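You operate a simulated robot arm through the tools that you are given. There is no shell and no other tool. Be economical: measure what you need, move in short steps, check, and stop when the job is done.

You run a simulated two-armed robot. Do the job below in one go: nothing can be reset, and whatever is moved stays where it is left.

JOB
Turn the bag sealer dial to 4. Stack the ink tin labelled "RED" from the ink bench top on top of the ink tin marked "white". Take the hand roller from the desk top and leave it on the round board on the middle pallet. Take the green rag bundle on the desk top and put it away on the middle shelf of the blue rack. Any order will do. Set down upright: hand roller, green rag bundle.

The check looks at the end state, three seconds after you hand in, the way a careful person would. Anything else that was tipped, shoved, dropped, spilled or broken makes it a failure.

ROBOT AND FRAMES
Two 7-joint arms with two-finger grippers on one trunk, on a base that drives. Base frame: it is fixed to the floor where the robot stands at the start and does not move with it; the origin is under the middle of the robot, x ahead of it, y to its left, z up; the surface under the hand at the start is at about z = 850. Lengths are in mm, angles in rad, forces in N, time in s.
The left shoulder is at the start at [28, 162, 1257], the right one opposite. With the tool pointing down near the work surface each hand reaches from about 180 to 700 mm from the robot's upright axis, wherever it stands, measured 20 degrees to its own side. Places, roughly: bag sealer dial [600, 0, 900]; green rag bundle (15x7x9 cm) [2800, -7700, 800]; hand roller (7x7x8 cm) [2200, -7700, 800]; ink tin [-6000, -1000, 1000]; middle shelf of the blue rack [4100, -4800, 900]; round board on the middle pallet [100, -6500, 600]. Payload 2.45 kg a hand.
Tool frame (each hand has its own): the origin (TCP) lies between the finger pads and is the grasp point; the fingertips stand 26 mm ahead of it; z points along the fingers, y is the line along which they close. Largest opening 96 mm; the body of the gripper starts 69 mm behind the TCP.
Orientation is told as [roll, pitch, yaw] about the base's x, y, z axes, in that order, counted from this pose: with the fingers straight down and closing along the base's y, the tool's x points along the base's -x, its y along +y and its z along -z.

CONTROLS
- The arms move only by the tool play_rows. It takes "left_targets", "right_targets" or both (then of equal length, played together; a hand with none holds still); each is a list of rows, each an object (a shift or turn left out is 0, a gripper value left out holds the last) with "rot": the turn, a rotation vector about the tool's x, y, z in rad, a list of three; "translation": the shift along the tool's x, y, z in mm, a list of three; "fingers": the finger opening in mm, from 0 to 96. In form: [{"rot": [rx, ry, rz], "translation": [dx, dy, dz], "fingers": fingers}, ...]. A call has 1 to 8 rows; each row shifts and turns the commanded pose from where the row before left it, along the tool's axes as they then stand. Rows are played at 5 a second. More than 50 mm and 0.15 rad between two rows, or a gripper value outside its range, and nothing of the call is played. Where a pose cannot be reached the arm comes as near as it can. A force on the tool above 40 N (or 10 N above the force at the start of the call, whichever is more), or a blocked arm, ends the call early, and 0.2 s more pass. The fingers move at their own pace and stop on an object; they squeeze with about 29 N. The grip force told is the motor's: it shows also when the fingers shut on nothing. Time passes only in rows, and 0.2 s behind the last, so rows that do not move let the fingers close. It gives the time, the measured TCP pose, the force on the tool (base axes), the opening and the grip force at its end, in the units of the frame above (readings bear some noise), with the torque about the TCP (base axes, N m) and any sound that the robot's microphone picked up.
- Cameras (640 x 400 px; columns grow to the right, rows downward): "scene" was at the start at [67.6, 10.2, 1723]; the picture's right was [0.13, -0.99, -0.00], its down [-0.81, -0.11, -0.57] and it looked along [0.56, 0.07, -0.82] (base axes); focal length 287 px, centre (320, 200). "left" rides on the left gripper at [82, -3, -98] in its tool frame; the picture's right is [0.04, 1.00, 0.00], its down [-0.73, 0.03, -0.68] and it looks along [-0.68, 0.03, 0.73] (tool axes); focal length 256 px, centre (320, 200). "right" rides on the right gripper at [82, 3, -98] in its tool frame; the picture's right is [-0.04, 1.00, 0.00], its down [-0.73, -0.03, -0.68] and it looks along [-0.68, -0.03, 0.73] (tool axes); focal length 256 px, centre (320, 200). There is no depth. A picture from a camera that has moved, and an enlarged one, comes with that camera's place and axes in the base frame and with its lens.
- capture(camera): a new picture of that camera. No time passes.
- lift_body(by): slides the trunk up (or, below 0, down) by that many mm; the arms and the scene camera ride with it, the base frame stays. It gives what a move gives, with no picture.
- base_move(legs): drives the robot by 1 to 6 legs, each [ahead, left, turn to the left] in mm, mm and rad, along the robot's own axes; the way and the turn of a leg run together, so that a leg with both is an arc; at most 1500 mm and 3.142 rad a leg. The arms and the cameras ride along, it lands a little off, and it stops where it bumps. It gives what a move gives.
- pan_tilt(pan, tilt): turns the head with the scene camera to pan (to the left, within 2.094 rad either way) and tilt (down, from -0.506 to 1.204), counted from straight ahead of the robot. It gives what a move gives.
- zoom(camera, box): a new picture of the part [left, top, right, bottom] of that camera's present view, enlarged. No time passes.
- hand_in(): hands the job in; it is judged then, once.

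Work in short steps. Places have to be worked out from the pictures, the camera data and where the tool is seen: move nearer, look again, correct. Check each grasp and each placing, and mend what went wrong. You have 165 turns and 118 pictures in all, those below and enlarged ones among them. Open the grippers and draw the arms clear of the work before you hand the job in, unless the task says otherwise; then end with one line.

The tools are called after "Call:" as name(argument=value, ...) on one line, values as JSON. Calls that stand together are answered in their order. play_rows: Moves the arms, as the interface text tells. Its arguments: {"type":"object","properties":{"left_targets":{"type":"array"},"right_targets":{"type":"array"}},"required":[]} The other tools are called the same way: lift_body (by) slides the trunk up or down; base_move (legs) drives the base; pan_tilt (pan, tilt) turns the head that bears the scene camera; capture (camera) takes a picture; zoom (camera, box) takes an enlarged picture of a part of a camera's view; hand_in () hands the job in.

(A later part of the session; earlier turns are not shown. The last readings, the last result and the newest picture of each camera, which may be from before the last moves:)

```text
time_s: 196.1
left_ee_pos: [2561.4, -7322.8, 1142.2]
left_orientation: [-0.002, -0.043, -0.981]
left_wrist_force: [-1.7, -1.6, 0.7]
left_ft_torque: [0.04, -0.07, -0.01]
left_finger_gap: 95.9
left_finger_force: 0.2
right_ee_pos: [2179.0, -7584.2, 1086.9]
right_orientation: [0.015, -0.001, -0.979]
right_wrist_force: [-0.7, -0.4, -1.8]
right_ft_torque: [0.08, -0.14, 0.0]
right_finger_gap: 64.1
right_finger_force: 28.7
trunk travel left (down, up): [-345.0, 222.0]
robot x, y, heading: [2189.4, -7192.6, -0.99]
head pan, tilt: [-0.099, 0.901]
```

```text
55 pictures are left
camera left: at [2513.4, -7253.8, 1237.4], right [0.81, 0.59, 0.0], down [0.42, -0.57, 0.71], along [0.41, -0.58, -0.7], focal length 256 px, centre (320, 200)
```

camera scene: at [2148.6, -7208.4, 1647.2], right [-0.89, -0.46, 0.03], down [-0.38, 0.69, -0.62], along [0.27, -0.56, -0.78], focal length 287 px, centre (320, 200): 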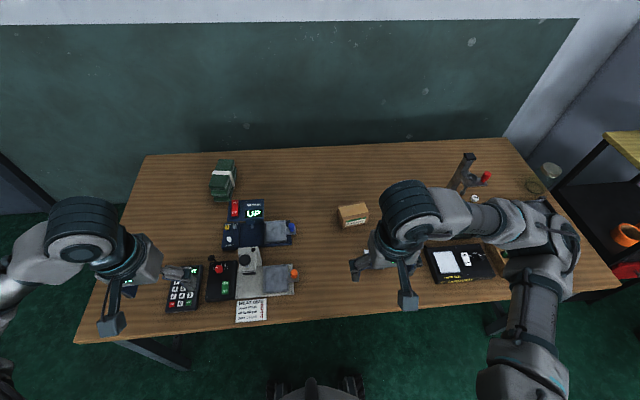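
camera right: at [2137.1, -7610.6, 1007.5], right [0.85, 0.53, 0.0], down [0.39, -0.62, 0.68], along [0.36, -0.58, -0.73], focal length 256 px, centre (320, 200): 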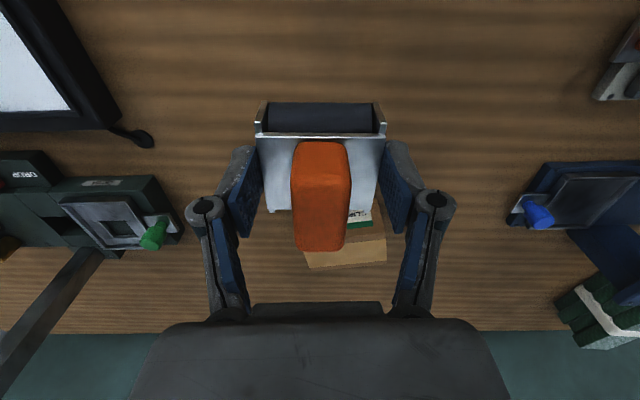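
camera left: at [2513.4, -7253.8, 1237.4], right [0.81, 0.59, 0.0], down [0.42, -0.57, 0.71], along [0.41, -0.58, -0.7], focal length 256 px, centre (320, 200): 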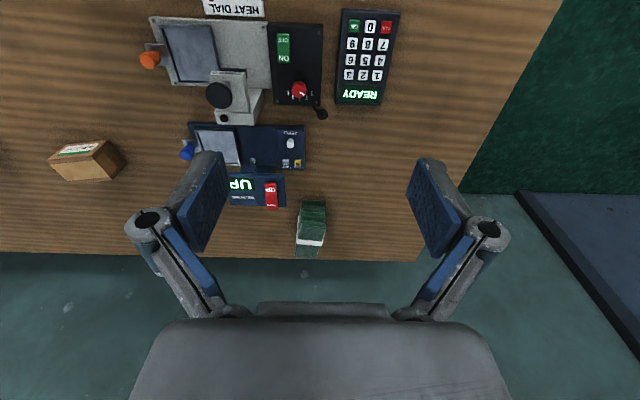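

The bundle centre is at about (2816, -7734), long axis pointing away from me. I'll grasp it across its width with the left hand tilted about 45° forward so it can later be slid into the shelf. First I'll move forward up high.

Call:
play_rows(left_targets=[{"translation": [-43, -2, 0], "fingers": 92}, {"translation": [-43, -2, 0]}, {"translation": [-43, -2, 0]}, {"translation": [-43, -2, 0]}, {"translation": [-43, -2, 0]}, {"translation": [-43, -2, 0]}, {"translation": [-30, 0, 0]}, {}])

Call:
play_rows(left_targets=[{"rot": [0, -0.148, 0]}, {"rot": [0, -0.148, 0]}, {"rot": [0, -0.148, 0]}, {"rot": [0, -0.148, 0]}, {"rot": [0, -0.148, 0]}, {}, {}])

Call:
capture(camera="left")

Call:
capture(camera="scene")

```text
time_s: 197.9
left_ee_pos: [2712.2, -7566.9, 1153.4]
left_orientation: [-0.001, -0.042, -0.986]
left_wrist_force: [-1.1, -1.4, 0.0]
left_ft_torque: [0.1, -0.06, 0.04]
left_finger_gap: 91.9
left_finger_force: 0.1
right_ee_pos: [2181.2, -7583.1, 1087.0]
right_orientation: [0.013, -0.002, -0.981]
right_wrist_force: [-2.1, 0.8, -1.6]
right_ft_torque: [0.05, -0.11, -0.03]
right_finger_gap: 63.9
right_finger_force: 28.8
trunk travel left (down, up): [-345.0, 222.0]
robot x, y, heading: [2189.4, -7194.1, -0.993]
head pan, tilt: [-0.099, 0.901]
```

```text
time_s: 199.5
left_ee_pos: [2724.3, -7559.7, 1152.0]
left_orientation: [-0.02, -0.783, -0.966]
left_wrist_force: [-0.8, 0.0, 0.5]
left_ft_torque: [0.04, 0.02, 0.02]
left_finger_gap: 92.1
left_finger_force: 0.2
right_ee_pos: [2190.8, -7576.4, 1090.6]
right_orientation: [0.004, -0.002, -0.979]
right_wrist_force: [-0.7, -0.2, -1.4]
right_ft_torque: [0.01, -0.01, -0.04]
right_finger_gap: 63.8
right_finger_force: 29.0
trunk travel left (down, up): [-345.0, 222.0]
robot x, y, heading: [2190.9, -7190.1, -0.992]
head pan, tilt: [-0.099, 0.901]
```

```text
54 pictures are left
camera left: at [2651.9, -7457.3, 1164.6], right [0.81, 0.58, -0.04], down [0.06, -0.01, 1.0], along [0.58, -0.82, -0.04], focal length 256 px, centre (320, 200)
```

left: 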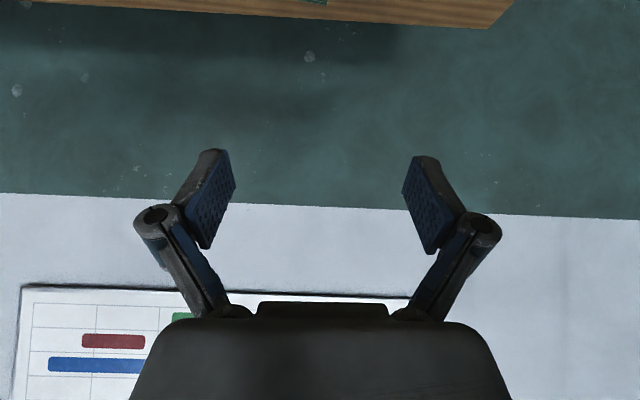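

```text
53 pictures are left
camera scene: at [2235.0, -7270.2, 1647.5], right [-0.89, -0.46, 0.0], down [-0.36, 0.7, -0.62], along [0.29, -0.55, -0.79], focal length 287 px, centre (320, 200)
```

scene: 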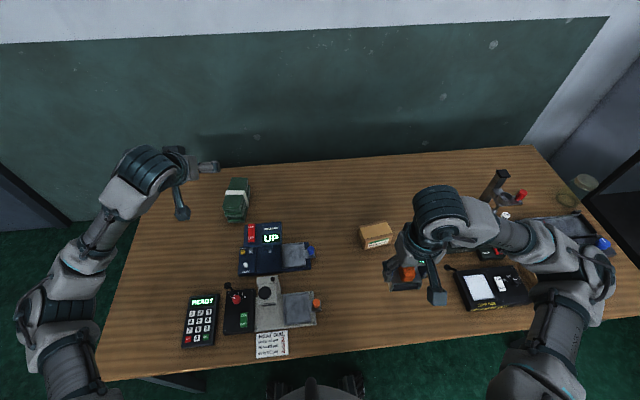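

The hand is tilted forward with its camera now looking level. I'll zoom the scene camera on the bundle for its exact position.

Call:
zoom(camera="scene", box=[190, 150, 310, 260])

```text
3.64 times, centred on (250, 205) of scene
camera zoom: at [2235.0, -7270.2, 1647.5], right [-0.89, -0.46, 0.0], down [-0.36, 0.7, -0.62], along [0.29, -0.55, -0.79], focal length 1042 px, centre (574, 182)
```

zoom: 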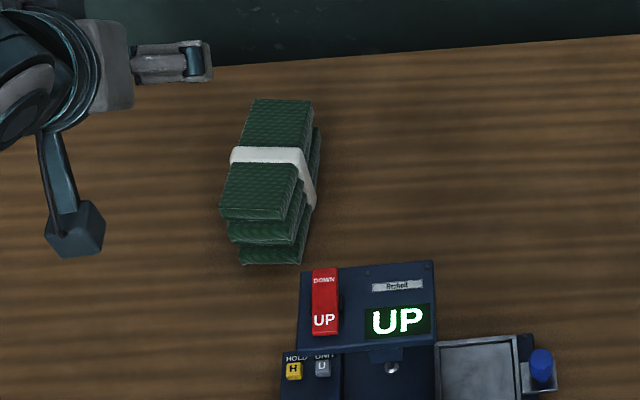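

The bundle's top centre is at (2818, -7723), heading about -1.09, roughly 150 × 68 mm with its top near z = 840. I'll move the tilted left hand above the grasp spot and turn it 0.125 rad to align.

Call:
play_rows(left_targets=[{"translation": [4.8, -2.1, 42.4]}, {"translation": [4.8, -2.1, 42.4]}, {"translation": [4.8, -2.1, 42.4]}, {"translation": [4.8, -2.1, 42.4]}, {"translation": [4.8, -2.1, 42.4]}, {"translation": [4.6, -2, 42]}, {"rot": [0.088, 0, 0.088]}, {}])

Call:
zoom(camera="scene", box=[190, 140, 310, 260])

```text
time_s: 201.3
left_ee_pos: [2799.7, -7698.0, 950.2]
left_orientation: [-0.023, -0.783, -1.092]
left_wrist_force: [-0.5, 0.1, 0.1]
left_ft_torque: [0.02, -0.05, 0.03]
left_finger_gap: 92.0
left_finger_force: 0.1
right_ee_pos: [2193.0, -7574.4, 1090.3]
right_orientation: [0.002, -0.001, -0.979]
right_wrist_force: [-1.7, -0.5, -0.7]
right_ft_torque: [0.04, -0.03, -0.01]
right_finger_gap: 63.9
right_finger_force: 29.8
trunk travel left (down, up): [-345.0, 222.0]
robot x, y, heading: [2192.1, -7192.2, -0.99]
head pan, tilt: [-0.099, 0.901]
```

```text
3.33 times, centred on (250, 200) of scene
camera zoom: at [2233.8, -7271.4, 1647.5], right [-0.89, -0.46, 0.0], down [-0.36, 0.7, -0.62], along [0.29, -0.55, -0.79], focal length 955 px, centre (553, 200)
```

zoom: 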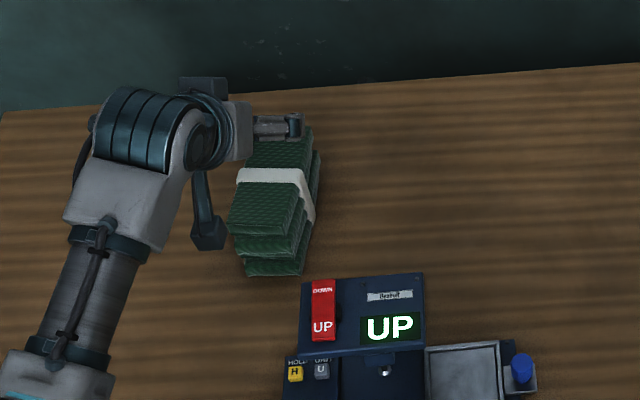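

It's reachable and aligned. I'll correct 5 mm laterally and go down 80 mm to just above the bundle, then look with the left camera.

Call:
play_rows(left_targets=[{"translation": [-1.7, 4.7, 1.7], "rot": [-0.02, 0, 0]}, {"translation": [28.3, 0, 28.3]}, {"translation": [24, 0, 24]}, {}])

Call:
capture(camera="left")

```text
time_s: 202.3
left_ee_pos: [2803.1, -7700.8, 879.1]
left_orientation: [0.0, -0.785, -1.092]
left_wrist_force: [0.5, -0.1, 0.1]
left_ft_torque: [0.03, 0.0, 0.01]
left_finger_gap: 91.9
left_finger_force: 0.1
right_ee_pos: [2189.3, -7576.2, 1090.0]
right_orientation: [0.004, -0.002, -0.98]
right_wrist_force: [0.0, -0.2, -0.5]
right_ft_torque: [0.01, 0.03, -0.01]
right_finger_gap: 63.8
right_finger_force: 29.3
trunk travel left (down, up): [-345.0, 222.0]
robot x, y, heading: [2188.2, -7191.1, -0.991]
head pan, tilt: [-0.099, 0.901]
```

```text
50 pictures are left
camera left: at [2742.1, -7590.4, 890.2], right [0.87, 0.49, -0.03], down [0.04, -0.02, 1.0], along [0.49, -0.87, -0.04], focal length 256 px, centre (320, 200)
```

left: 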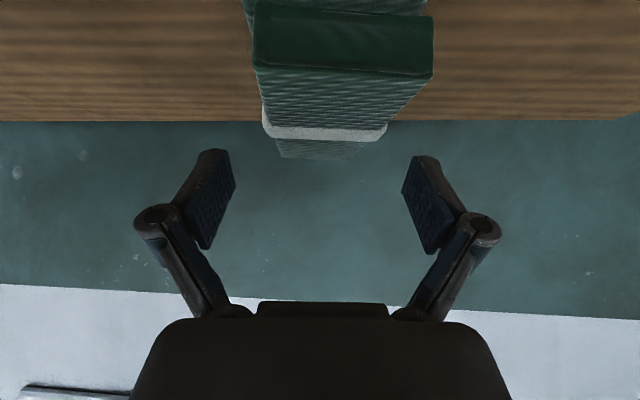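

The bundle's near end is about 98 mm from the camera with its top at z ≈ 838, offset roughly 5 mm toward +y. I'll correct, advance 10 mm, descend to z ≈ 803 and check before closing.

Call:
play_rows(left_targets=[{"translation": [-7, 5, 7], "rot": [0.04, 0, 0.04]}, {"translation": [20, 0, 20]}, {"translation": [20, 0, 20]}, {"translation": [13.5, 0, 13.5]}, {}])

Call:
capture(camera="left")

```text
time_s: 203.0
left_ee_pos: [2819.9, -7710.7, 858.3]
left_orientation: [-0.015, -0.826, -1.138]
left_wrist_force: [-1.4, 2.3, 7.9]
left_ft_torque: [0.15, 0.23, -0.14]
left_finger_gap: 96.8
left_finger_force: 3.3
right_ee_pos: [2195.9, -7568.7, 1091.1]
right_orientation: [0.0, -0.003, -0.978]
right_wrist_force: [1.3, -0.7, -0.7]
right_ft_torque: [0.07, -0.01, -0.01]
right_finger_gap: 63.7
right_finger_force: 29.1
trunk travel left (down, up): [-345.0, 222.0]
robot x, y, heading: [2189.7, -7194.4, -0.986]
head pan, tilt: [-0.099, 0.901]
stopped in row 3 (left hand): the force on the tool passed its limit at 48 N (the readings are from after the stop); the commanded pose is now the measured one
```

```text
49 pictures are left
camera left: at [2767.1, -7596.0, 866.0], right [0.9, 0.43, -0.04], down [0.04, 0.02, 1.0], along [0.43, -0.9, 0.0], focal length 256 px, centre (320, 200)
```

left: 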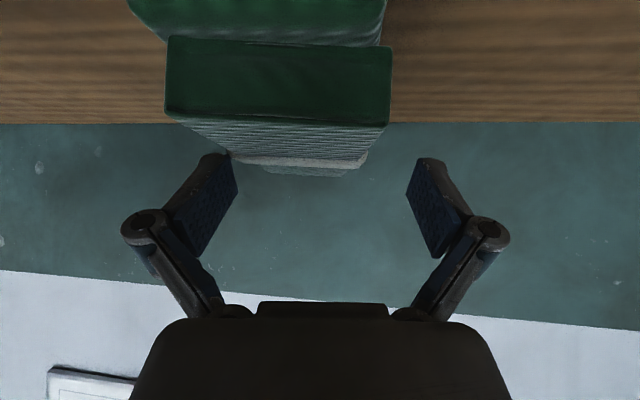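

One finger landed on the bundle's edge because the body swayed a few mm. I'll lift 25 mm, let it settle and re-measure.

Call:
play_rows(left_targets=[{"translation": [-18, 0, -18], "fingers": 95}, {}, {}, {}, {}, {}, {}, {}])

Call:
capture(camera="left")

Call:
zoom(camera="scene", box=[190, 140, 310, 260])

```text
time_s: 204.8
left_ee_pos: [2823.9, -7707.7, 879.8]
left_orientation: [-0.014, -0.819, -1.136]
left_wrist_force: [0.2, -0.3, -0.7]
left_ft_torque: [0.02, -0.02, 0.01]
left_finger_gap: 94.8
left_finger_force: 0.1
right_ee_pos: [2198.4, -7569.6, 1093.0]
right_orientation: [-0.002, -0.006, -0.974]
right_wrist_force: [-0.7, -0.6, -1.8]
right_ft_torque: [0.0, 0.03, 0.0]
right_finger_gap: 63.6
right_finger_force: 29.1
trunk travel left (down, up): [-345.0, 222.0]
robot x, y, heading: [2194.0, -7190.5, -0.989]
head pan, tilt: [-0.099, 0.901]
```

```text
48 pictures are left
camera left: at [2769.9, -7594.2, 888.8], right [0.9, 0.43, -0.04], down [0.04, 0.01, 1.0], along [0.43, -0.9, -0.01], focal length 256 px, centre (320, 200)
```

left: 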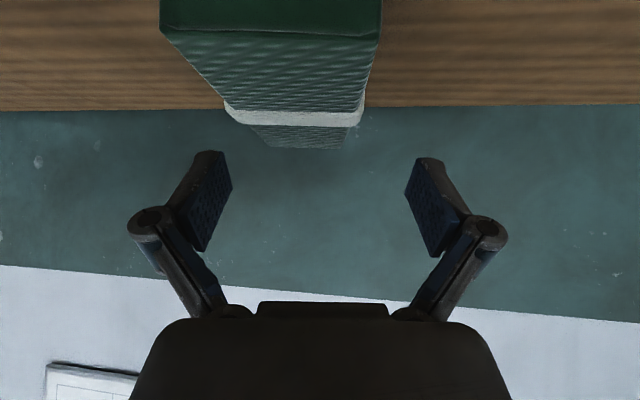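

```text
3.33 times, centred on (250, 200) of scene
camera zoom: at [2238.1, -7270.5, 1647.5], right [-0.89, -0.46, 0.0], down [-0.36, 0.7, -0.62], along [0.29, -0.55, -0.79], focal length 955 px, centre (553, 200)
```

zoom: 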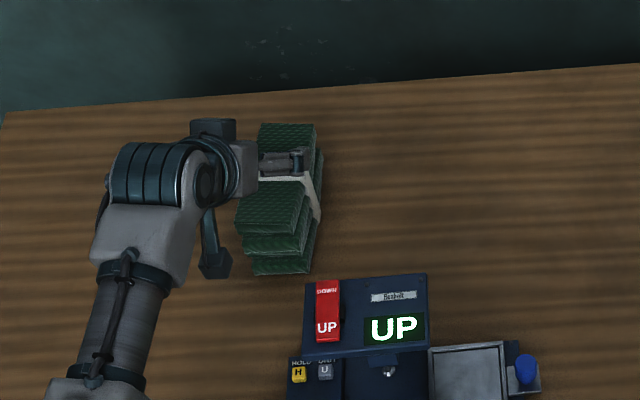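

The axis is parallel to the hand, but the bundle centre is 13.5 mm toward -y'. I'll shift, settle, then descend.

Call:
play_rows(left_targets=[{"translation": [5.5, -13.5, -5.8]}, {}, {}, {"translation": [14, 0, 13]}, {}, {}])

Call:
capture(camera="left")

```text
time_s: 206.2
left_ee_pos: [2807.8, -7706.6, 861.3]
left_orientation: [-0.015, -0.82, -1.136]
left_wrist_force: [-0.3, 0.2, 0.5]
left_ft_torque: [0.02, 0.03, 0.02]
left_finger_gap: 94.9
left_finger_force: 0.1
right_ee_pos: [2197.4, -7569.3, 1091.6]
right_orientation: [-0.001, -0.007, -0.977]
right_wrist_force: [0.8, -0.4, -2.3]
right_ft_torque: [0.01, 0.02, -0.01]
right_finger_gap: 63.7
right_finger_force: 29.0
trunk travel left (down, up): [-345.0, 222.0]
robot x, y, heading: [2195.1, -7188.1, -0.989]
head pan, tilt: [-0.099, 0.901]
```

```text
46 pictures are left
camera left: at [2753.6, -7592.8, 869.6], right [0.9, 0.43, -0.04], down [0.04, 0.01, 1.0], along [0.43, -0.9, -0.01], focal length 256 px, centre (320, 200)
```

left: 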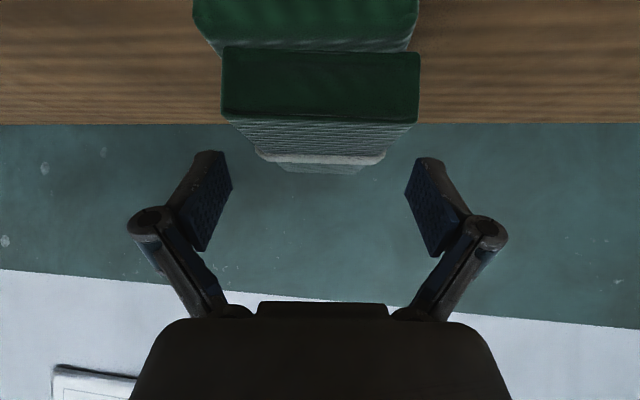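

Now it's centred. I'll descend 58 mm and close.

Call:
play_rows(left_targets=[{"translation": [14, 0, 13]}, {"translation": [14, 0, 13]}, {"translation": [14, 0, 13.5]}, {}, {"fingers": 55}, {}, {}])

Call:
capture(camera="left")

```text
time_s: 207.3
left_ee_pos: [2807.0, -7712.4, 819.4]
left_orientation: [-0.023, -0.849, -1.132]
left_wrist_force: [-3.0, 0.5, 20.0]
left_ft_torque: [0.94, 0.31, 0.48]
left_finger_gap: 82.6
left_finger_force: 18.7
right_ee_pos: [2196.9, -7568.1, 1091.8]
right_orientation: [0.0, -0.006, -0.978]
right_wrist_force: [0.1, 0.8, -1.3]
right_ft_torque: [-0.01, 0.02, -0.01]
right_finger_gap: 63.5
right_finger_force: 29.3
trunk travel left (down, up): [-345.0, 222.0]
robot x, y, heading: [2192.6, -7191.9, -0.994]
head pan, tilt: [-0.099, 0.901]
stopped in row 5 (left hand): the force on the tool passed its limit at 49 N (the readings are from after the stop); the commanded pose is now the measured one
```

```text
45 pictures are left
camera left: at [2752.9, -7597.5, 825.0], right [0.9, 0.43, -0.04], down [0.03, 0.04, 1.0], along [0.43, -0.9, 0.02], focal length 256 px, centre (320, 200)
```

left: 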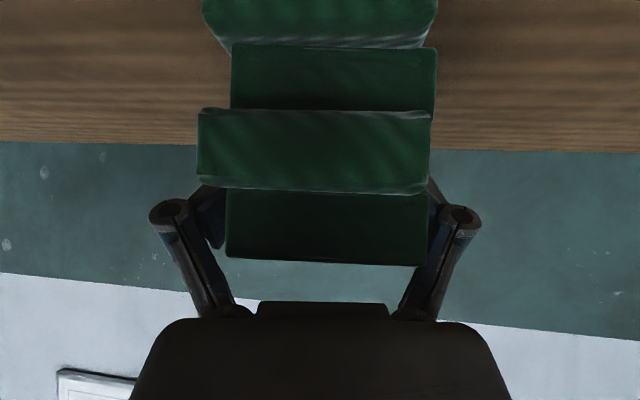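

A contact force showed up while closing, with the gap at 83 mm. I'll look at the scene to see what touches before going on.

Call:
zoom(camera="scene", box=[195, 150, 285, 240])

```text
4.44 times, centred on (240, 195) of scene
camera zoom: at [2232.7, -7268.4, 1647.7], right [-0.89, -0.46, 0.0], down [-0.36, 0.7, -0.62], along [0.29, -0.55, -0.79], focal length 1274 px, centre (676, 222)
```

zoom: 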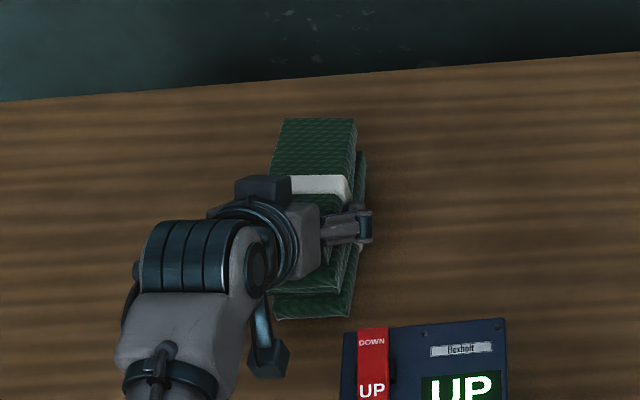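

The right finger is beside the bundle as intended; probably a protruding lower layer was touched. I'll close fully here and read the grip.

Call:
play_rows(left_targets=[{"fingers": 50}, {}, {}, {}])

Call:
capture(camera="left")

```text
time_s: 208.3
left_ee_pos: [2806.8, -7710.5, 822.6]
left_orientation: [-0.019, -0.846, -1.136]
left_wrist_force: [4.1, -7.9, 31.7]
left_ft_torque: [1.03, 1.04, 0.07]
left_finger_gap: 80.2
left_finger_force: 29.2
right_ee_pos: [2195.4, -7567.9, 1093.7]
right_orientation: [0.0, -0.007, -0.979]
right_wrist_force: [-0.7, 0.6, -1.7]
right_ft_torque: [0.01, -0.02, 0.01]
right_finger_gap: 63.4
right_finger_force: 29.2
trunk travel left (down, up): [-345.0, 222.0]
robot x, y, heading: [2192.1, -7190.7, -0.992]
head pan, tilt: [-0.099, 0.901]
```

```text
43 pictures are left
camera left: at [2752.5, -7596.8, 825.6], right [0.9, 0.43, -0.04], down [0.03, 0.04, 1.0], along [0.43, -0.9, 0.02], focal length 256 px, centre (320, 200)
```

left: 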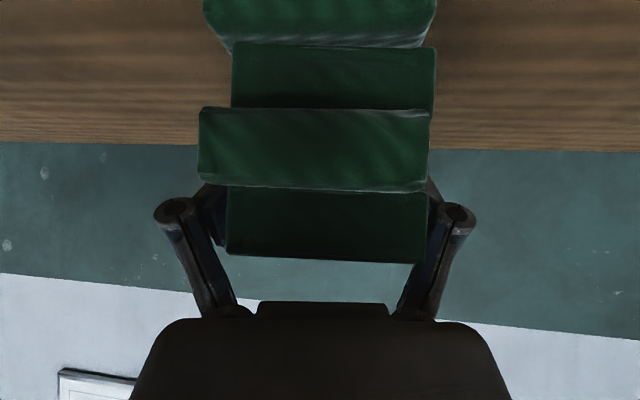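

The bundle is gripped at 80 mm with 29 N, but the hand is pushed up by about 32 N. I'll lift in small steps and see if the bundle comes along.

Call:
play_rows(left_targets=[{"translation": [-3, 0, -2.7]}, {"translation": [-4, 0, -3.6]}, {"translation": [-7, 0, -6.6]}, {"translation": [-14, 0, -13]}, {}])

Call:
capture(camera="left")

Call:
zoom(camera="scene", box=[195, 150, 285, 240])

```text
time_s: 209.5
left_ee_pos: [2807.8, -7707.8, 851.6]
left_orientation: [-0.023, -0.838, -1.132]
left_wrist_force: [0.9, 0.4, -1.7]
left_ft_torque: [0.06, 0.02, 0.0]
left_finger_gap: 67.8
left_finger_force: 29.5
right_ee_pos: [2198.0, -7567.9, 1092.1]
right_orientation: [-0.002, -0.004, -0.977]
right_wrist_force: [-0.4, 0.2, -0.4]
right_ft_torque: [0.0, 0.01, -0.01]
right_finger_gap: 63.4
right_finger_force: 28.4
trunk travel left (down, up): [-345.0, 222.0]
robot x, y, heading: [2193.7, -7188.3, -0.991]
head pan, tilt: [-0.099, 0.901]
```

```text
42 pictures are left
camera left: at [2753.9, -7594.8, 858.1], right [0.9, 0.43, -0.04], down [0.03, 0.03, 1.0], along [0.43, -0.9, 0.01], focal length 256 px, centre (320, 200)
```

left: 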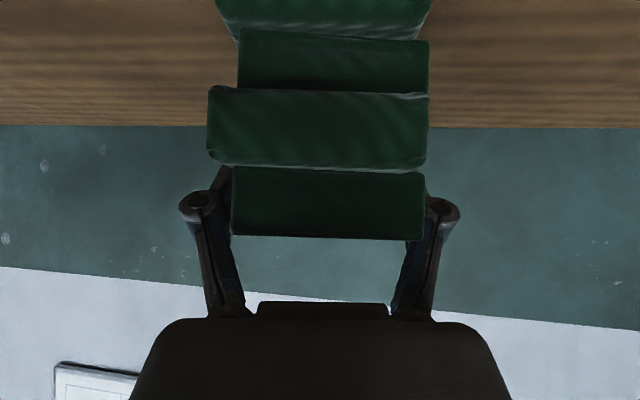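

```text
4.44 times, centred on (240, 195) of scene
camera zoom: at [2238.5, -7270.6, 1647.4], right [-0.89, -0.46, 0.0], down [-0.36, 0.7, -0.62], along [0.28, -0.55, -0.79], focal length 1274 px, centre (676, 222)
```

zoom: 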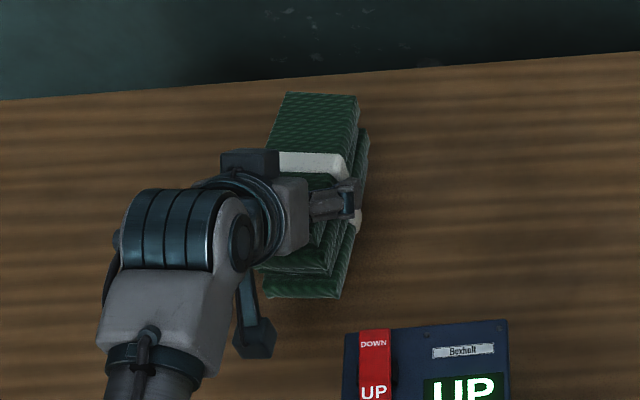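

The bundle came up with the hand (top now at about z = 871, gap 68 mm, 29 N). I'll lift it high, then pull it back toward the robot.

Call:
play_rows(left_targets=[{"translation": [-15, 0, -13.4]}, {"translation": [-30, 0, -27]}, {"translation": [-33, 0, -29.5]}, {"translation": [-33, 0, -29.5]}, {"translation": [-33, 0, -29.5]}, {"translation": [-33, 0, -29.5]}, {"translation": [-33, 0, -29.5]}, {}])

Call:
play_rows(left_targets=[{"translation": [29, 0, -32]}, {"translation": [29, 0, -32]}, {"translation": [29, 0, -32]}, {"translation": [29, 0, -32]}, {"translation": [29, 0, -32]}, {}])

Call:
capture(camera="scene")

```text
time_s: 211.3
left_ee_pos: [2812.6, -7706.2, 1134.0]
left_orientation: [-0.022, -0.838, -1.134]
left_wrist_force: [0.8, -0.5, -1.5]
left_ft_torque: [0.0, -0.01, -0.02]
left_finger_gap: 67.7
left_finger_force: 29.1
right_ee_pos: [2199.3, -7568.0, 1092.4]
right_orientation: [0.0, -0.006, -0.977]
right_wrist_force: [0.2, 0.3, -1.0]
right_ft_torque: [0.02, 0.03, 0.03]
right_finger_gap: 63.6
right_finger_force: 28.5
trunk travel left (down, up): [-345.0, 222.0]
robot x, y, heading: [2195.2, -7192.1, -0.993]
head pan, tilt: [-0.099, 0.901]
```

```text
time_s: 212.7
left_ee_pos: [2722.4, -7508.6, 1131.5]
left_orientation: [-0.022, -0.838, -1.129]
left_wrist_force: [-0.2, 0.1, -1.4]
left_ft_torque: [0.02, 0.01, -0.01]
left_finger_gap: 67.7
left_finger_force: 28.9
right_ee_pos: [2200.1, -7568.5, 1092.7]
right_orientation: [-0.004, -0.003, -0.979]
right_wrist_force: [-0.1, -0.7, -1.0]
right_ft_torque: [0.04, 0.05, -0.02]
right_finger_gap: 63.6
right_finger_force: 28.6
trunk travel left (down, up): [-345.0, 222.0]
robot x, y, heading: [2193.2, -7186.6, -0.99]
head pan, tilt: [-0.099, 0.901]
```

```text
40 pictures are left
camera scene: at [2239.2, -7269.9, 1647.4], right [-0.89, -0.46, 0.0], down [-0.36, 0.7, -0.62], along [0.28, -0.55, -0.79], focal length 287 px, centre (320, 200)
```

scene: 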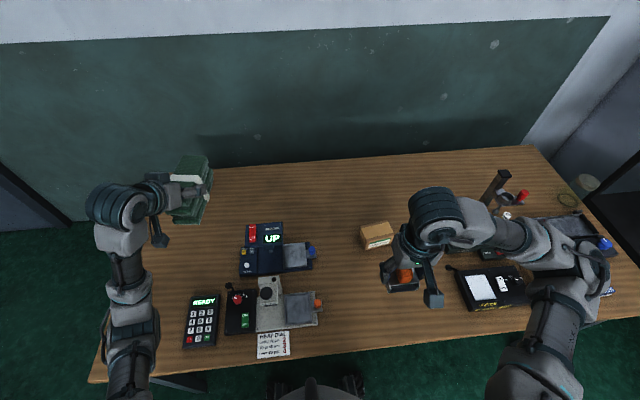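

Both items are held and the desk is undisturbed. I'll back away, turn to face the roll pallets, and look for the round board.

Call:
base_move(legs=[[-450, 0, 0], [0, 0, -1.57]])

Call:
pan_tilt(pan=-0.2, tilt=0.5)

Call:
capture(camera="scene")

```text
time_s: 219.2
left_ee_pos: [1631.5, -7341.0, 1132.2]
left_orientation: [-0.022, -0.839, -2.699]
left_wrist_force: [0.6, -0.4, -1.1]
left_ft_torque: [-0.03, -0.05, 0.0]
left_finger_gap: 67.5
left_finger_force: 29.8
right_ee_pos: [1571.3, -6819.4, 1093.1]
right_orientation: [-0.001, -0.003, -2.545]
right_wrist_force: [0.5, 0.0, -2.7]
right_ft_torque: [0.01, -0.03, 0.01]
right_finger_gap: 63.7
right_finger_force: 28.8
trunk travel left (down, up): [-345.0, 222.0]
robot x, y, heading: [1948.2, -6814.9, -2.557]
head pan, tilt: [-0.099, 0.901]
```

```text
time_s: 220.1
left_ee_pos: [1633.3, -7340.9, 1133.0]
left_orientation: [-0.022, -0.842, -2.7]
left_wrist_force: [0.2, 0.2, -1.2]
left_ft_torque: [0.05, -0.08, -0.02]
left_finger_gap: 67.3
left_finger_force: 28.8
right_ee_pos: [1573.0, -6816.7, 1093.4]
right_orientation: [-0.001, -0.009, -2.542]
right_wrist_force: [-0.9, 0.1, -1.1]
right_ft_torque: [0.02, -0.01, 0.01]
right_finger_gap: 63.3
right_finger_force: 28.9
trunk travel left (down, up): [-345.0, 222.0]
robot x, y, heading: [1950.4, -6810.4, -2.558]
head pan, tilt: [-0.201, 0.499]
```

```text
39 pictures are left
camera scene: at [1852.8, -6853.5, 1681.3], right [-0.37, 0.93, 0.0], down [0.45, 0.18, -0.88], along [-0.81, -0.33, -0.48], focal length 287 px, centre (320, 200)
```

scene: 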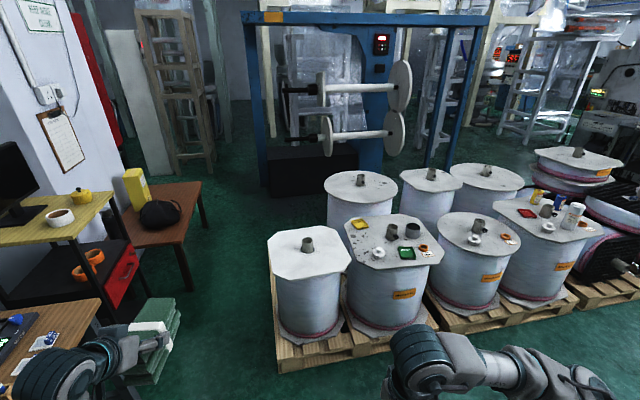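

The expected spot projects to (474, 236): the round white board on the middle pallet. I'll zoom there.

Call:
zoom(camera="scene", box=[400, 170, 620, 320])

```text
2.67 times, centred on (510, 245) of scene
camera zoom: at [1852.8, -6853.5, 1681.3], right [-0.37, 0.93, 0.0], down [0.45, 0.18, -0.88], along [-0.81, -0.33, -0.48], focal length 764 px, centre (-187, 80)
```

zoom: 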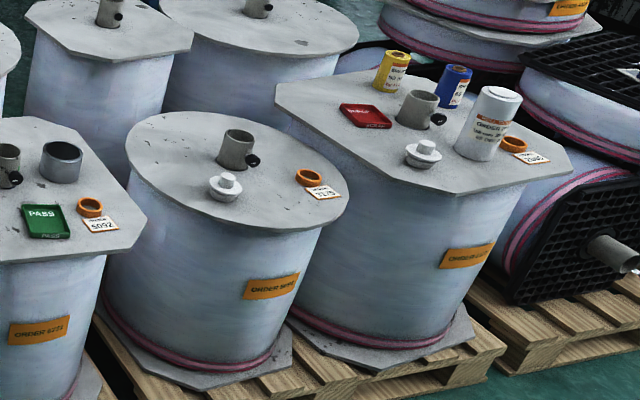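

The round board (about 490 mm across, centre near (75, -6475), z ≈ 600) has a core, a white plug and an orange ring. The free area is on its -e2 side, around (213, -6576). I'll drive in front of it, staying back from the pallet.

Call:
base_move(legs=[[600, 0, 0], [0, -1000, 0]])

Call:
pan_tilt(pan=-0.3, tilt=0.9)

Call:
capture(camera="scene")

```text
time_s: 228.2
left_ee_pos: [584.2, -6842.2, 1133.5]
left_orientation: [-0.025, -0.844, -2.714]
left_wrist_force: [0.0, -0.3, -1.6]
left_ft_torque: [0.02, -0.04, 0.0]
left_finger_gap: 67.6
left_finger_force: 29.2
right_ee_pos: [531.0, -6316.7, 1093.3]
right_orientation: [-0.006, -0.007, -2.56]
right_wrist_force: [0.0, -0.1, -0.8]
right_ft_torque: [0.0, 0.01, 0.01]
right_finger_gap: 63.7
right_finger_force: 29.0
trunk travel left (down, up): [-345.0, 222.0]
robot x, y, heading: [904.1, -6313.8, -2.579]
head pan, tilt: [-0.201, 0.499]
```

```text
time_s: 229.1
left_ee_pos: [586.3, -6839.3, 1135.8]
left_orientation: [-0.023, -0.846, -2.717]
left_wrist_force: [-0.2, -0.1, -0.5]
left_ft_torque: [0.0, -0.01, -0.01]
left_finger_gap: 67.4
left_finger_force: 28.9
right_ee_pos: [533.5, -6316.1, 1095.8]
right_orientation: [-0.005, -0.011, -2.559]
right_wrist_force: [0.5, -0.3, -0.7]
right_ft_torque: [0.03, -0.03, -0.04]
right_finger_gap: 63.5
right_finger_force: 28.4
trunk travel left (down, up): [-345.0, 222.0]
robot x, y, heading: [903.5, -6317.8, -2.573]
head pan, tilt: [-0.3, 0.901]
```

```text
37 pictures are left
camera scene: at [822.6, -6345.9, 1647.6], right [-0.26, 0.96, 0.0], down [0.76, 0.21, -0.62], along [-0.6, -0.16, -0.79], focal length 287 px, centre (320, 200)
```

scene: 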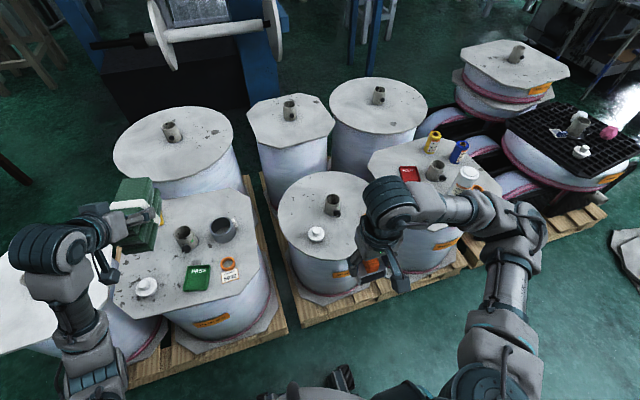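

Triangulation puts the board at z ≈ 635, centre ≈ (92, -6496), with the plug at its front left. I'll use a free spot at (149, -6637). I'll go ahead 170 mm, lower the trunk 150 mm and let it settle.

Call:
base_move(legs=[[170, 0, 0]])

Call:
lift_body(by=-150)

Call:
play_rows(right_targets=[{"translation": [-40, 0, 0]}, {"translation": [-40, 0, 0]}, {}, {}, {}, {}, {}, {}])

Call:
capture(camera="right")

Call:
capture(camera="scene")

```text
time_s: 230.5
left_ee_pos: [443.5, -6927.4, 1137.9]
left_orientation: [-0.021, -0.847, -2.717]
left_wrist_force: [-0.3, -0.5, -0.8]
left_ft_torque: [-0.01, -0.05, -0.01]
left_finger_gap: 67.5
left_finger_force: 28.5
right_ee_pos: [391.2, -6403.6, 1094.6]
right_orientation: [-0.002, -0.012, -2.56]
right_wrist_force: [0.1, -0.5, -0.9]
right_ft_torque: [-0.01, -0.02, -0.02]
right_finger_gap: 63.3
right_finger_force: 29.0
trunk travel left (down, up): [-345.0, 222.0]
robot x, y, heading: [760.8, -6406.2, -2.57]
head pan, tilt: [-0.3, 0.901]
```

```text
time_s: 232.3
left_ee_pos: [445.1, -6926.1, 988.7]
left_orientation: [-0.02, -0.849, -2.718]
left_wrist_force: [-0.2, 0.4, -1.6]
left_ft_torque: [0.02, -0.02, -0.01]
left_finger_gap: 67.3
left_finger_force: 28.6
right_ee_pos: [393.4, -6404.2, 946.1]
right_orientation: [-0.001, -0.016, -2.558]
right_wrist_force: [1.1, -0.9, -1.2]
right_ft_torque: [0.04, -0.01, 0.01]
right_finger_gap: 63.4
right_finger_force: 28.9
trunk travel left (down, up): [-195.0, 372.0]
robot x, y, heading: [759.0, -6408.6, -2.575]
head pan, tilt: [-0.3, 0.901]
```

```text
time_s: 234.1
left_ee_pos: [444.4, -6927.5, 986.7]
left_orientation: [-0.02, -0.845, -2.718]
left_wrist_force: [-0.2, -0.2, -1.8]
left_ft_torque: [0.0, -0.03, -0.01]
left_finger_gap: 67.5
left_finger_force: 29.3
right_ee_pos: [325.8, -6447.3, 944.9]
right_orientation: [-0.002, -0.013, -2.558]
right_wrist_force: [-0.4, -0.5, -1.5]
right_ft_torque: [0.01, -0.03, -0.01]
right_finger_gap: 63.7
right_finger_force: 29.1
trunk travel left (down, up): [-195.0, 372.0]
robot x, y, heading: [760.8, -6405.8, -2.574]
head pan, tilt: [-0.3, 0.901]
```

```text
36 pictures are left
camera right: at [396.0, -6404.5, 1041.9], right [0.52, -0.86, 0.0], down [-0.62, -0.38, 0.69], along [-0.59, -0.35, -0.72], focal length 256 px, centre (320, 200)
```

right: 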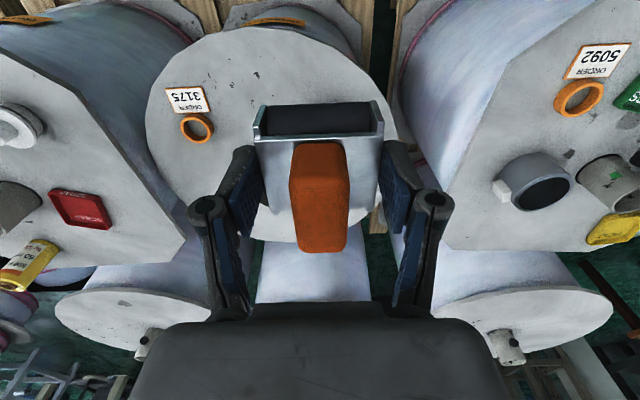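

```text
35 pictures are left
camera scene: at [596.7, -6487.9, 1492.3], right [-0.26, 0.96, 0.0], down [0.76, 0.21, -0.62], along [-0.6, -0.16, -0.79], focal length 287 px, centre (320, 200)
```

scene: 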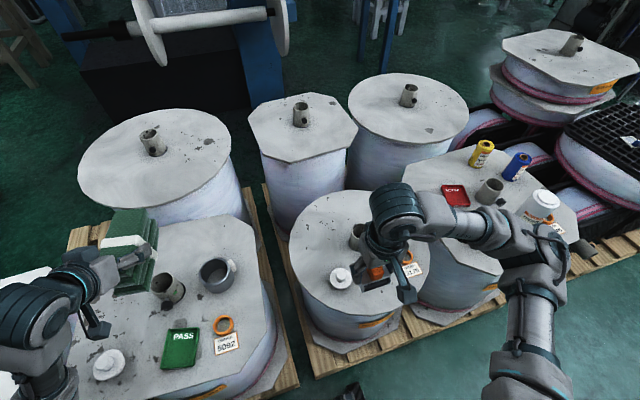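

Fitting the board edges gives its centre as (95, -6492), R ≈ 235 and z ≈ 635. I'll move the roller horizontally over (143, -6628), then partway down, and look.

Call:
play_rows(right_targets=[{"translation": [-42, 8.3, 0]}, {"translation": [-42, 8.3, 0]}, {"translation": [-42, 8.3, 0]}, {"translation": [-42, 8.3, 0]}, {"translation": [-42, 8.4, 0]}, {"translation": [-42, 8.4, 0]}, {"translation": [0, 0, 40]}, {"translation": [0, 0, 40]}])

Call:
play_rows(right_targets=[{"translation": [0, 0, 40]}, {"translation": [0, 0, 35]}, {}, {}, {}])

Call:
capture(camera="right")

Call:
zoom(camera="scene", box=[250, 150, 450, 340])

```text
time_s: 235.9
left_ee_pos: [444.8, -6926.8, 987.5]
left_orientation: [-0.021, -0.847, -2.717]
left_wrist_force: [0.4, -0.1, -1.3]
left_ft_torque: [0.02, -0.04, 0.01]
left_finger_gap: 67.4
left_finger_force: 29.1
right_ee_pos: [138.6, -6626.8, 867.3]
right_orientation: [-0.002, -0.013, -2.559]
right_wrist_force: [0.2, 0.6, -1.4]
right_ft_torque: [0.02, -0.05, 0.03]
right_finger_gap: 63.6
right_finger_force: 29.1
trunk travel left (down, up): [-195.0, 372.0]
robot x, y, heading: [765.4, -6406.9, -2.569]
head pan, tilt: [-0.3, 0.901]
```

```text
time_s: 237.1
left_ee_pos: [445.8, -6927.4, 988.2]
left_orientation: [-0.021, -0.848, -2.716]
left_wrist_force: [-0.5, -0.2, -1.9]
left_ft_torque: [0.03, -0.03, -0.01]
left_finger_gap: 67.4
left_finger_force: 28.5
right_ee_pos: [140.9, -6628.2, 791.6]
right_orientation: [-0.004, -0.015, -2.558]
right_wrist_force: [-0.1, -0.1, -1.1]
right_ft_torque: [0.01, -0.01, 0.0]
right_finger_gap: 63.1
right_finger_force: 29.3
trunk travel left (down, up): [-195.0, 372.0]
robot x, y, heading: [759.9, -6408.9, -2.582]
head pan, tilt: [-0.3, 0.901]
```

```text
34 pictures are left
camera right: at [212.0, -6586.6, 888.6], right [0.52, -0.86, 0.0], down [-0.62, -0.38, 0.69], along [-0.59, -0.35, -0.72], focal length 256 px, centre (320, 200)
```

right: 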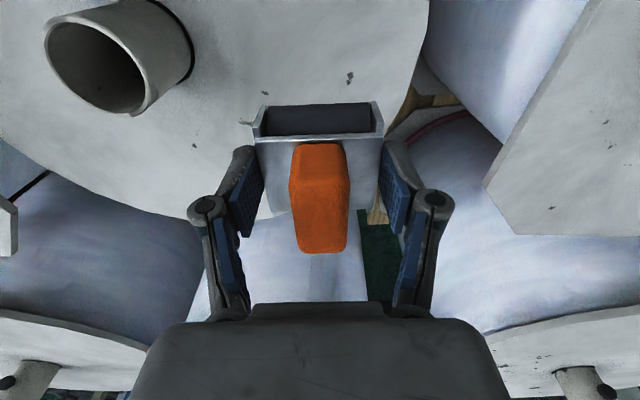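

```text
2.11 times, centred on (350, 245) of scene
camera zoom: at [596.3, -6489.5, 1492.2], right [-0.26, 0.96, 0.0], down [0.76, 0.21, -0.62], along [-0.6, -0.16, -0.79], focal length 603 px, centre (257, 105)
```

zoom: 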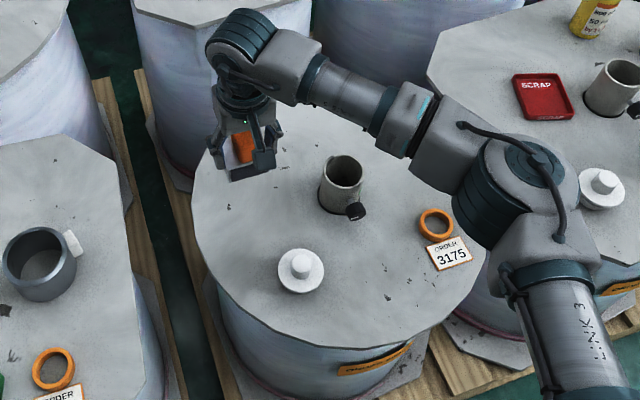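

The footprint lands about 90 mm inside the board edge, clear of the core and plug. I'll descend to just above contact.

Call:
play_rows(right_targets=[{"translation": [0, 0, 40]}, {"translation": [0, 0, 30]}, {"translation": [0, 0, 10]}, {"translation": [0, 0, 4]}, {}])

Call:
zoom(camera="scene", box=[280, 170, 420, 290])

```text
time_s: 238.3
left_ee_pos: [444.8, -6926.9, 986.5]
left_orientation: [-0.023, -0.846, -2.714]
left_wrist_force: [-0.5, 0.4, -1.1]
left_ft_torque: [0.03, -0.01, -0.01]
left_finger_gap: 67.7
left_finger_force: 29.2
right_ee_pos: [140.8, -6630.4, 710.7]
right_orientation: [-0.005, -0.015, -2.558]
right_wrist_force: [-0.1, -0.3, -1.5]
right_ft_torque: [-0.01, 0.0, -0.03]
right_finger_gap: 63.6
right_finger_force: 28.9
trunk travel left (down, up): [-195.0, 372.0]
robot x, y, heading: [765.7, -6408.3, -2.571]
head pan, tilt: [-0.3, 0.901]
```

```text
3.33 times, centred on (350, 230) of scene
camera zoom: at [596.2, -6489.5, 1492.2], right [-0.26, 0.96, 0.0], down [0.76, 0.21, -0.62], along [-0.6, -0.16, -0.79], focal length 955 px, centre (220, 100)
```

zoom: 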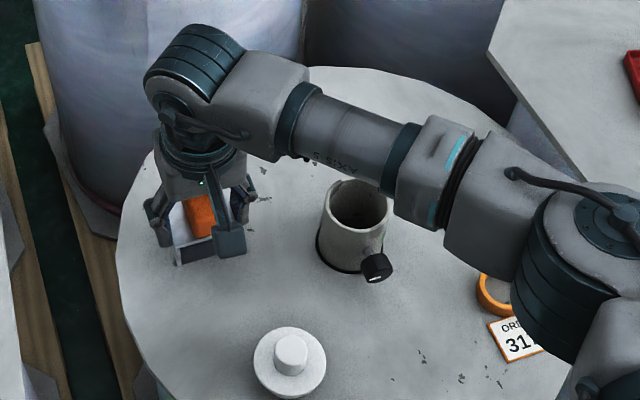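

Still unloaded, at roughly 10–20 mm above the board. I'll step down gently until the force changes.

Call:
play_rows(right_targets=[{"translation": [0, 0, 4]}, {"translation": [0, 0, 4]}, {"translation": [0, 0, 2]}, {}])

Call:
play_rows(right_targets=[{"translation": [0, 0, 3]}, {"translation": [0, 0, 2]}, {}])

```text
time_s: 239.3
left_ee_pos: [444.5, -6926.7, 987.8]
left_orientation: [-0.021, -0.846, -2.715]
left_wrist_force: [0.5, 0.1, -1.3]
left_ft_torque: [0.01, -0.04, 0.0]
left_finger_gap: 67.2
left_finger_force: 28.9
right_ee_pos: [139.2, -6629.3, 699.8]
right_orientation: [-0.004, -0.012, -2.559]
right_wrist_force: [0.4, -0.1, -1.3]
right_ft_torque: [-0.02, 0.02, 0.01]
right_finger_gap: 63.3
right_finger_force: 28.9
trunk travel left (down, up): [-195.0, 372.0]
robot x, y, heading: [763.8, -6409.7, -2.576]
head pan, tilt: [-0.3, 0.901]
```

```text
time_s: 240.1
left_ee_pos: [445.8, -6927.5, 986.8]
left_orientation: [-0.02, -0.846, -2.717]
left_wrist_force: [0.8, 0.4, -0.8]
left_ft_torque: [-0.03, -0.05, 0.01]
left_finger_gap: 67.6
left_finger_force: 29.2
right_ee_pos: [140.2, -6629.9, 695.9]
right_orientation: [-0.004, -0.015, -2.56]
right_wrist_force: [-0.6, 0.3, -1.0]
right_ft_torque: [0.0, -0.01, -0.01]
right_finger_gap: 63.5
right_finger_force: 29.3
trunk travel left (down, up): [-195.0, 372.0]
robot x, y, heading: [762.4, -6412.4, -2.574]
head pan, tilt: [-0.3, 0.901]
```

Still free. I'll continue down in small steps.

Call:
play_rows(right_targets=[{"translation": [0, 0, 3]}, {"translation": [0, 0, 3]}, {"translation": [0, 0, 3]}, {}])

Call:
capture(camera="right")

```text
time_s: 241.1
left_ee_pos: [445.1, -6926.6, 988.7]
left_orientation: [-0.02, -0.845, -2.716]
left_wrist_force: [0.9, 1.1, -1.3]
left_ft_torque: [0.0, -0.06, -0.03]
left_finger_gap: 67.2
left_finger_force: 29.1
right_ee_pos: [139.8, -6628.8, 685.7]
right_orientation: [-0.004, -0.013, -2.559]
right_wrist_force: [0.7, 0.3, -1.6]
right_ft_torque: [0.02, -0.01, 0.03]
right_finger_gap: 63.5
right_finger_force: 29.4
trunk travel left (down, up): [-195.0, 372.0]
robot x, y, heading: [764.4, -6409.5, -2.572]
head pan, tilt: [-0.3, 0.901]
```

```text
31 pictures are left
camera right: at [210.5, -6586.5, 783.7], right [0.52, -0.86, 0.0], down [-0.62, -0.38, 0.69], along [-0.59, -0.35, -0.72], focal length 256 px, centre (320, 200)
```

right: 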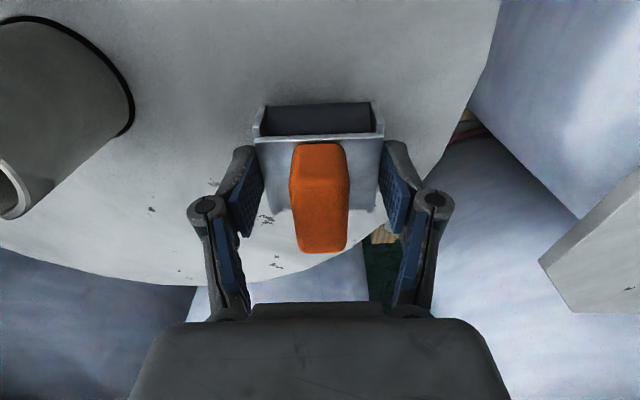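

The footprint is well inside the board with contact not yet reached; the board is nearer z = 600. I'll continue down gently.

Call:
play_rows(right_targets=[{"translation": [0, 0, 4]}, {"translation": [0, 0, 4]}, {"translation": [0, 0, 4]}, {"translation": [0, 0, 3]}, {}])

Call:
zoom(camera="scene", box=[280, 190, 380, 270])

```text
time_s: 242.3
left_ee_pos: [447.6, -6927.4, 989.0]
left_orientation: [-0.022, -0.848, -2.715]
left_wrist_force: [0.0, -0.6, -1.7]
left_ft_torque: [-0.02, -0.01, 0.01]
left_finger_gap: 67.8
left_finger_force: 29.1
right_ee_pos: [137.6, -6629.6, 676.0]
right_orientation: [-0.005, -0.02, -2.559]
right_wrist_force: [-3.2, 2.6, 32.3]
right_ft_torque: [0.08, 0.2, -0.01]
right_finger_gap: 63.8
right_finger_force: 28.9
trunk travel left (down, up): [-195.0, 372.0]
robot x, y, heading: [764.0, -6407.6, -2.579]
head pan, tilt: [-0.3, 0.901]
```

```text
5.00 times, centred on (330, 230) of scene
camera zoom: at [602.8, -6486.1, 1493.7], right [-0.26, 0.96, 0.0], down [0.76, 0.21, -0.62], along [-0.6, -0.16, -0.78], focal length 1433 px, centre (270, 50)
```

zoom: 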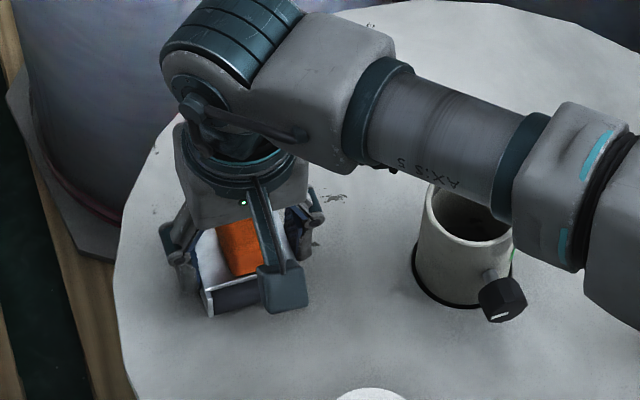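

Contact is made (32 N). I'll ease up about 4 mm to unload, open the fingers and rise straight up.

Call:
play_rows(right_targets=[{"translation": [0, 0, -4]}, {}, {"fingers": 92}, {}, {}, {"translation": [0, 0, -30]}, {"translation": [0, 0, -40]}, {"translation": [0, 0, -45]}])

Call:
capture(camera="right")

```text
time_s: 244.1
left_ee_pos: [446.1, -6927.2, 989.0]
left_orientation: [-0.021, -0.847, -2.717]
left_wrist_force: [-0.4, 0.4, -1.8]
left_ft_torque: [0.02, -0.01, -0.01]
left_finger_gap: 67.5
left_finger_force: 28.6
right_ee_pos: [141.3, -6629.1, 791.5]
right_orientation: [-0.004, -0.014, -2.557]
right_wrist_force: [-0.3, -0.4, 0.3]
right_ft_torque: [-0.03, 0.01, 0.01]
right_finger_gap: 92.1
right_finger_force: 0.1
trunk travel left (down, up): [-195.0, 372.0]
robot x, y, heading: [762.8, -6408.9, -2.573]
head pan, tilt: [-0.3, 0.901]
```

```text
29 pictures are left
camera right: at [211.1, -6586.1, 887.9], right [0.52, -0.86, 0.0], down [-0.62, -0.38, 0.69], along [-0.59, -0.35, -0.72], focal length 256 px, centre (320, 200)
```

right: 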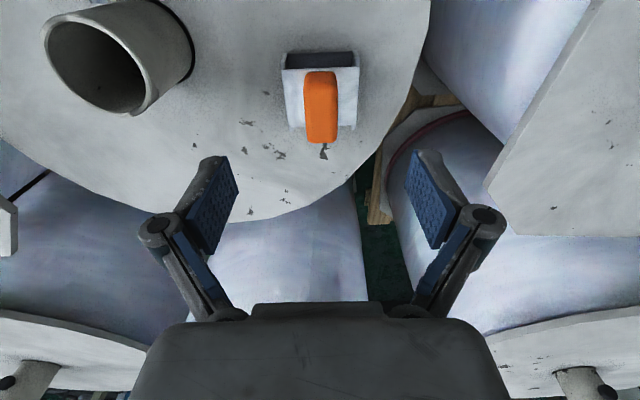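

The roller stands upright, fully on the board. I'll raise and retract the right hand.

Call:
play_rows(right_targets=[{"translation": [0, 0, -45]}, {"translation": [0, 0, -45]}, {"translation": [0, 0, -45]}, {"translation": [0, 0, -30]}, {"translation": [45, -10, 0]}, {"translation": [45, -10, 0]}, {"translation": [45, -10, 0]}, {"translation": [45, -10, 0]}])

Call:
play_rows(right_targets=[{"translation": [45, -5, 0]}, {"translation": [45, 0, 0]}, {"translation": [40, 0, 0]}])

Call:
lift_body(by=150)

```text
time_s: 245.9
left_ee_pos: [446.2, -6927.4, 988.6]
left_orientation: [-0.02, -0.848, -2.716]
left_wrist_force: [0.3, 0.2, -1.1]
left_ft_torque: [0.0, -0.05, -0.01]
left_finger_gap: 67.5
left_finger_force: 28.9
right_ee_pos: [273.9, -6496.0, 954.8]
right_orientation: [-0.001, -0.014, -2.56]
right_wrist_force: [-0.9, 1.3, -0.4]
right_ft_torque: [-0.02, -0.01, -0.03]
right_finger_gap: 92.1
right_finger_force: 0.1
trunk travel left (down, up): [-195.0, 372.0]
robot x, y, heading: [761.9, -6409.7, -2.576]
head pan, tilt: [-0.3, 0.901]
```

```text
time_s: 246.7
left_ee_pos: [445.5, -6926.3, 987.5]
left_orientation: [-0.019, -0.848, -2.718]
left_wrist_force: [-0.1, 0.2, -1.6]
left_ft_torque: [0.04, -0.04, 0.0]
left_finger_gap: 67.7
left_finger_force: 29.1
right_ee_pos: [377.6, -6421.6, 950.8]
right_orientation: [-0.003, -0.013, -2.56]
right_wrist_force: [-0.3, 0.6, 0.7]
right_ft_torque: [-0.04, 0.02, 0.04]
right_finger_gap: 91.8
right_finger_force: 0.0
trunk travel left (down, up): [-195.0, 372.0]
robot x, y, heading: [760.4, -6407.5, -2.579]
head pan, tilt: [-0.3, 0.901]
```

```text
time_s: 248.4
left_ee_pos: [445.3, -6928.5, 1137.2]
left_orientation: [-0.021, -0.846, -2.716]
left_wrist_force: [-0.7, 0.0, -1.5]
left_ft_torque: [0.0, -0.04, -0.02]
left_finger_gap: 67.5
left_finger_force: 28.6
right_ee_pos: [377.3, -6419.0, 1100.5]
right_orientation: [0.0, -0.011, -2.559]
right_wrist_force: [0.0, 0.1, 0.3]
right_ft_torque: [0.0, -0.01, 0.01]
right_finger_gap: 91.8
right_finger_force: 0.0
trunk travel left (down, up): [-345.0, 222.0]
robot x, y, heading: [760.9, -6408.7, -2.573]
head pan, tilt: [-0.3, 0.901]
```

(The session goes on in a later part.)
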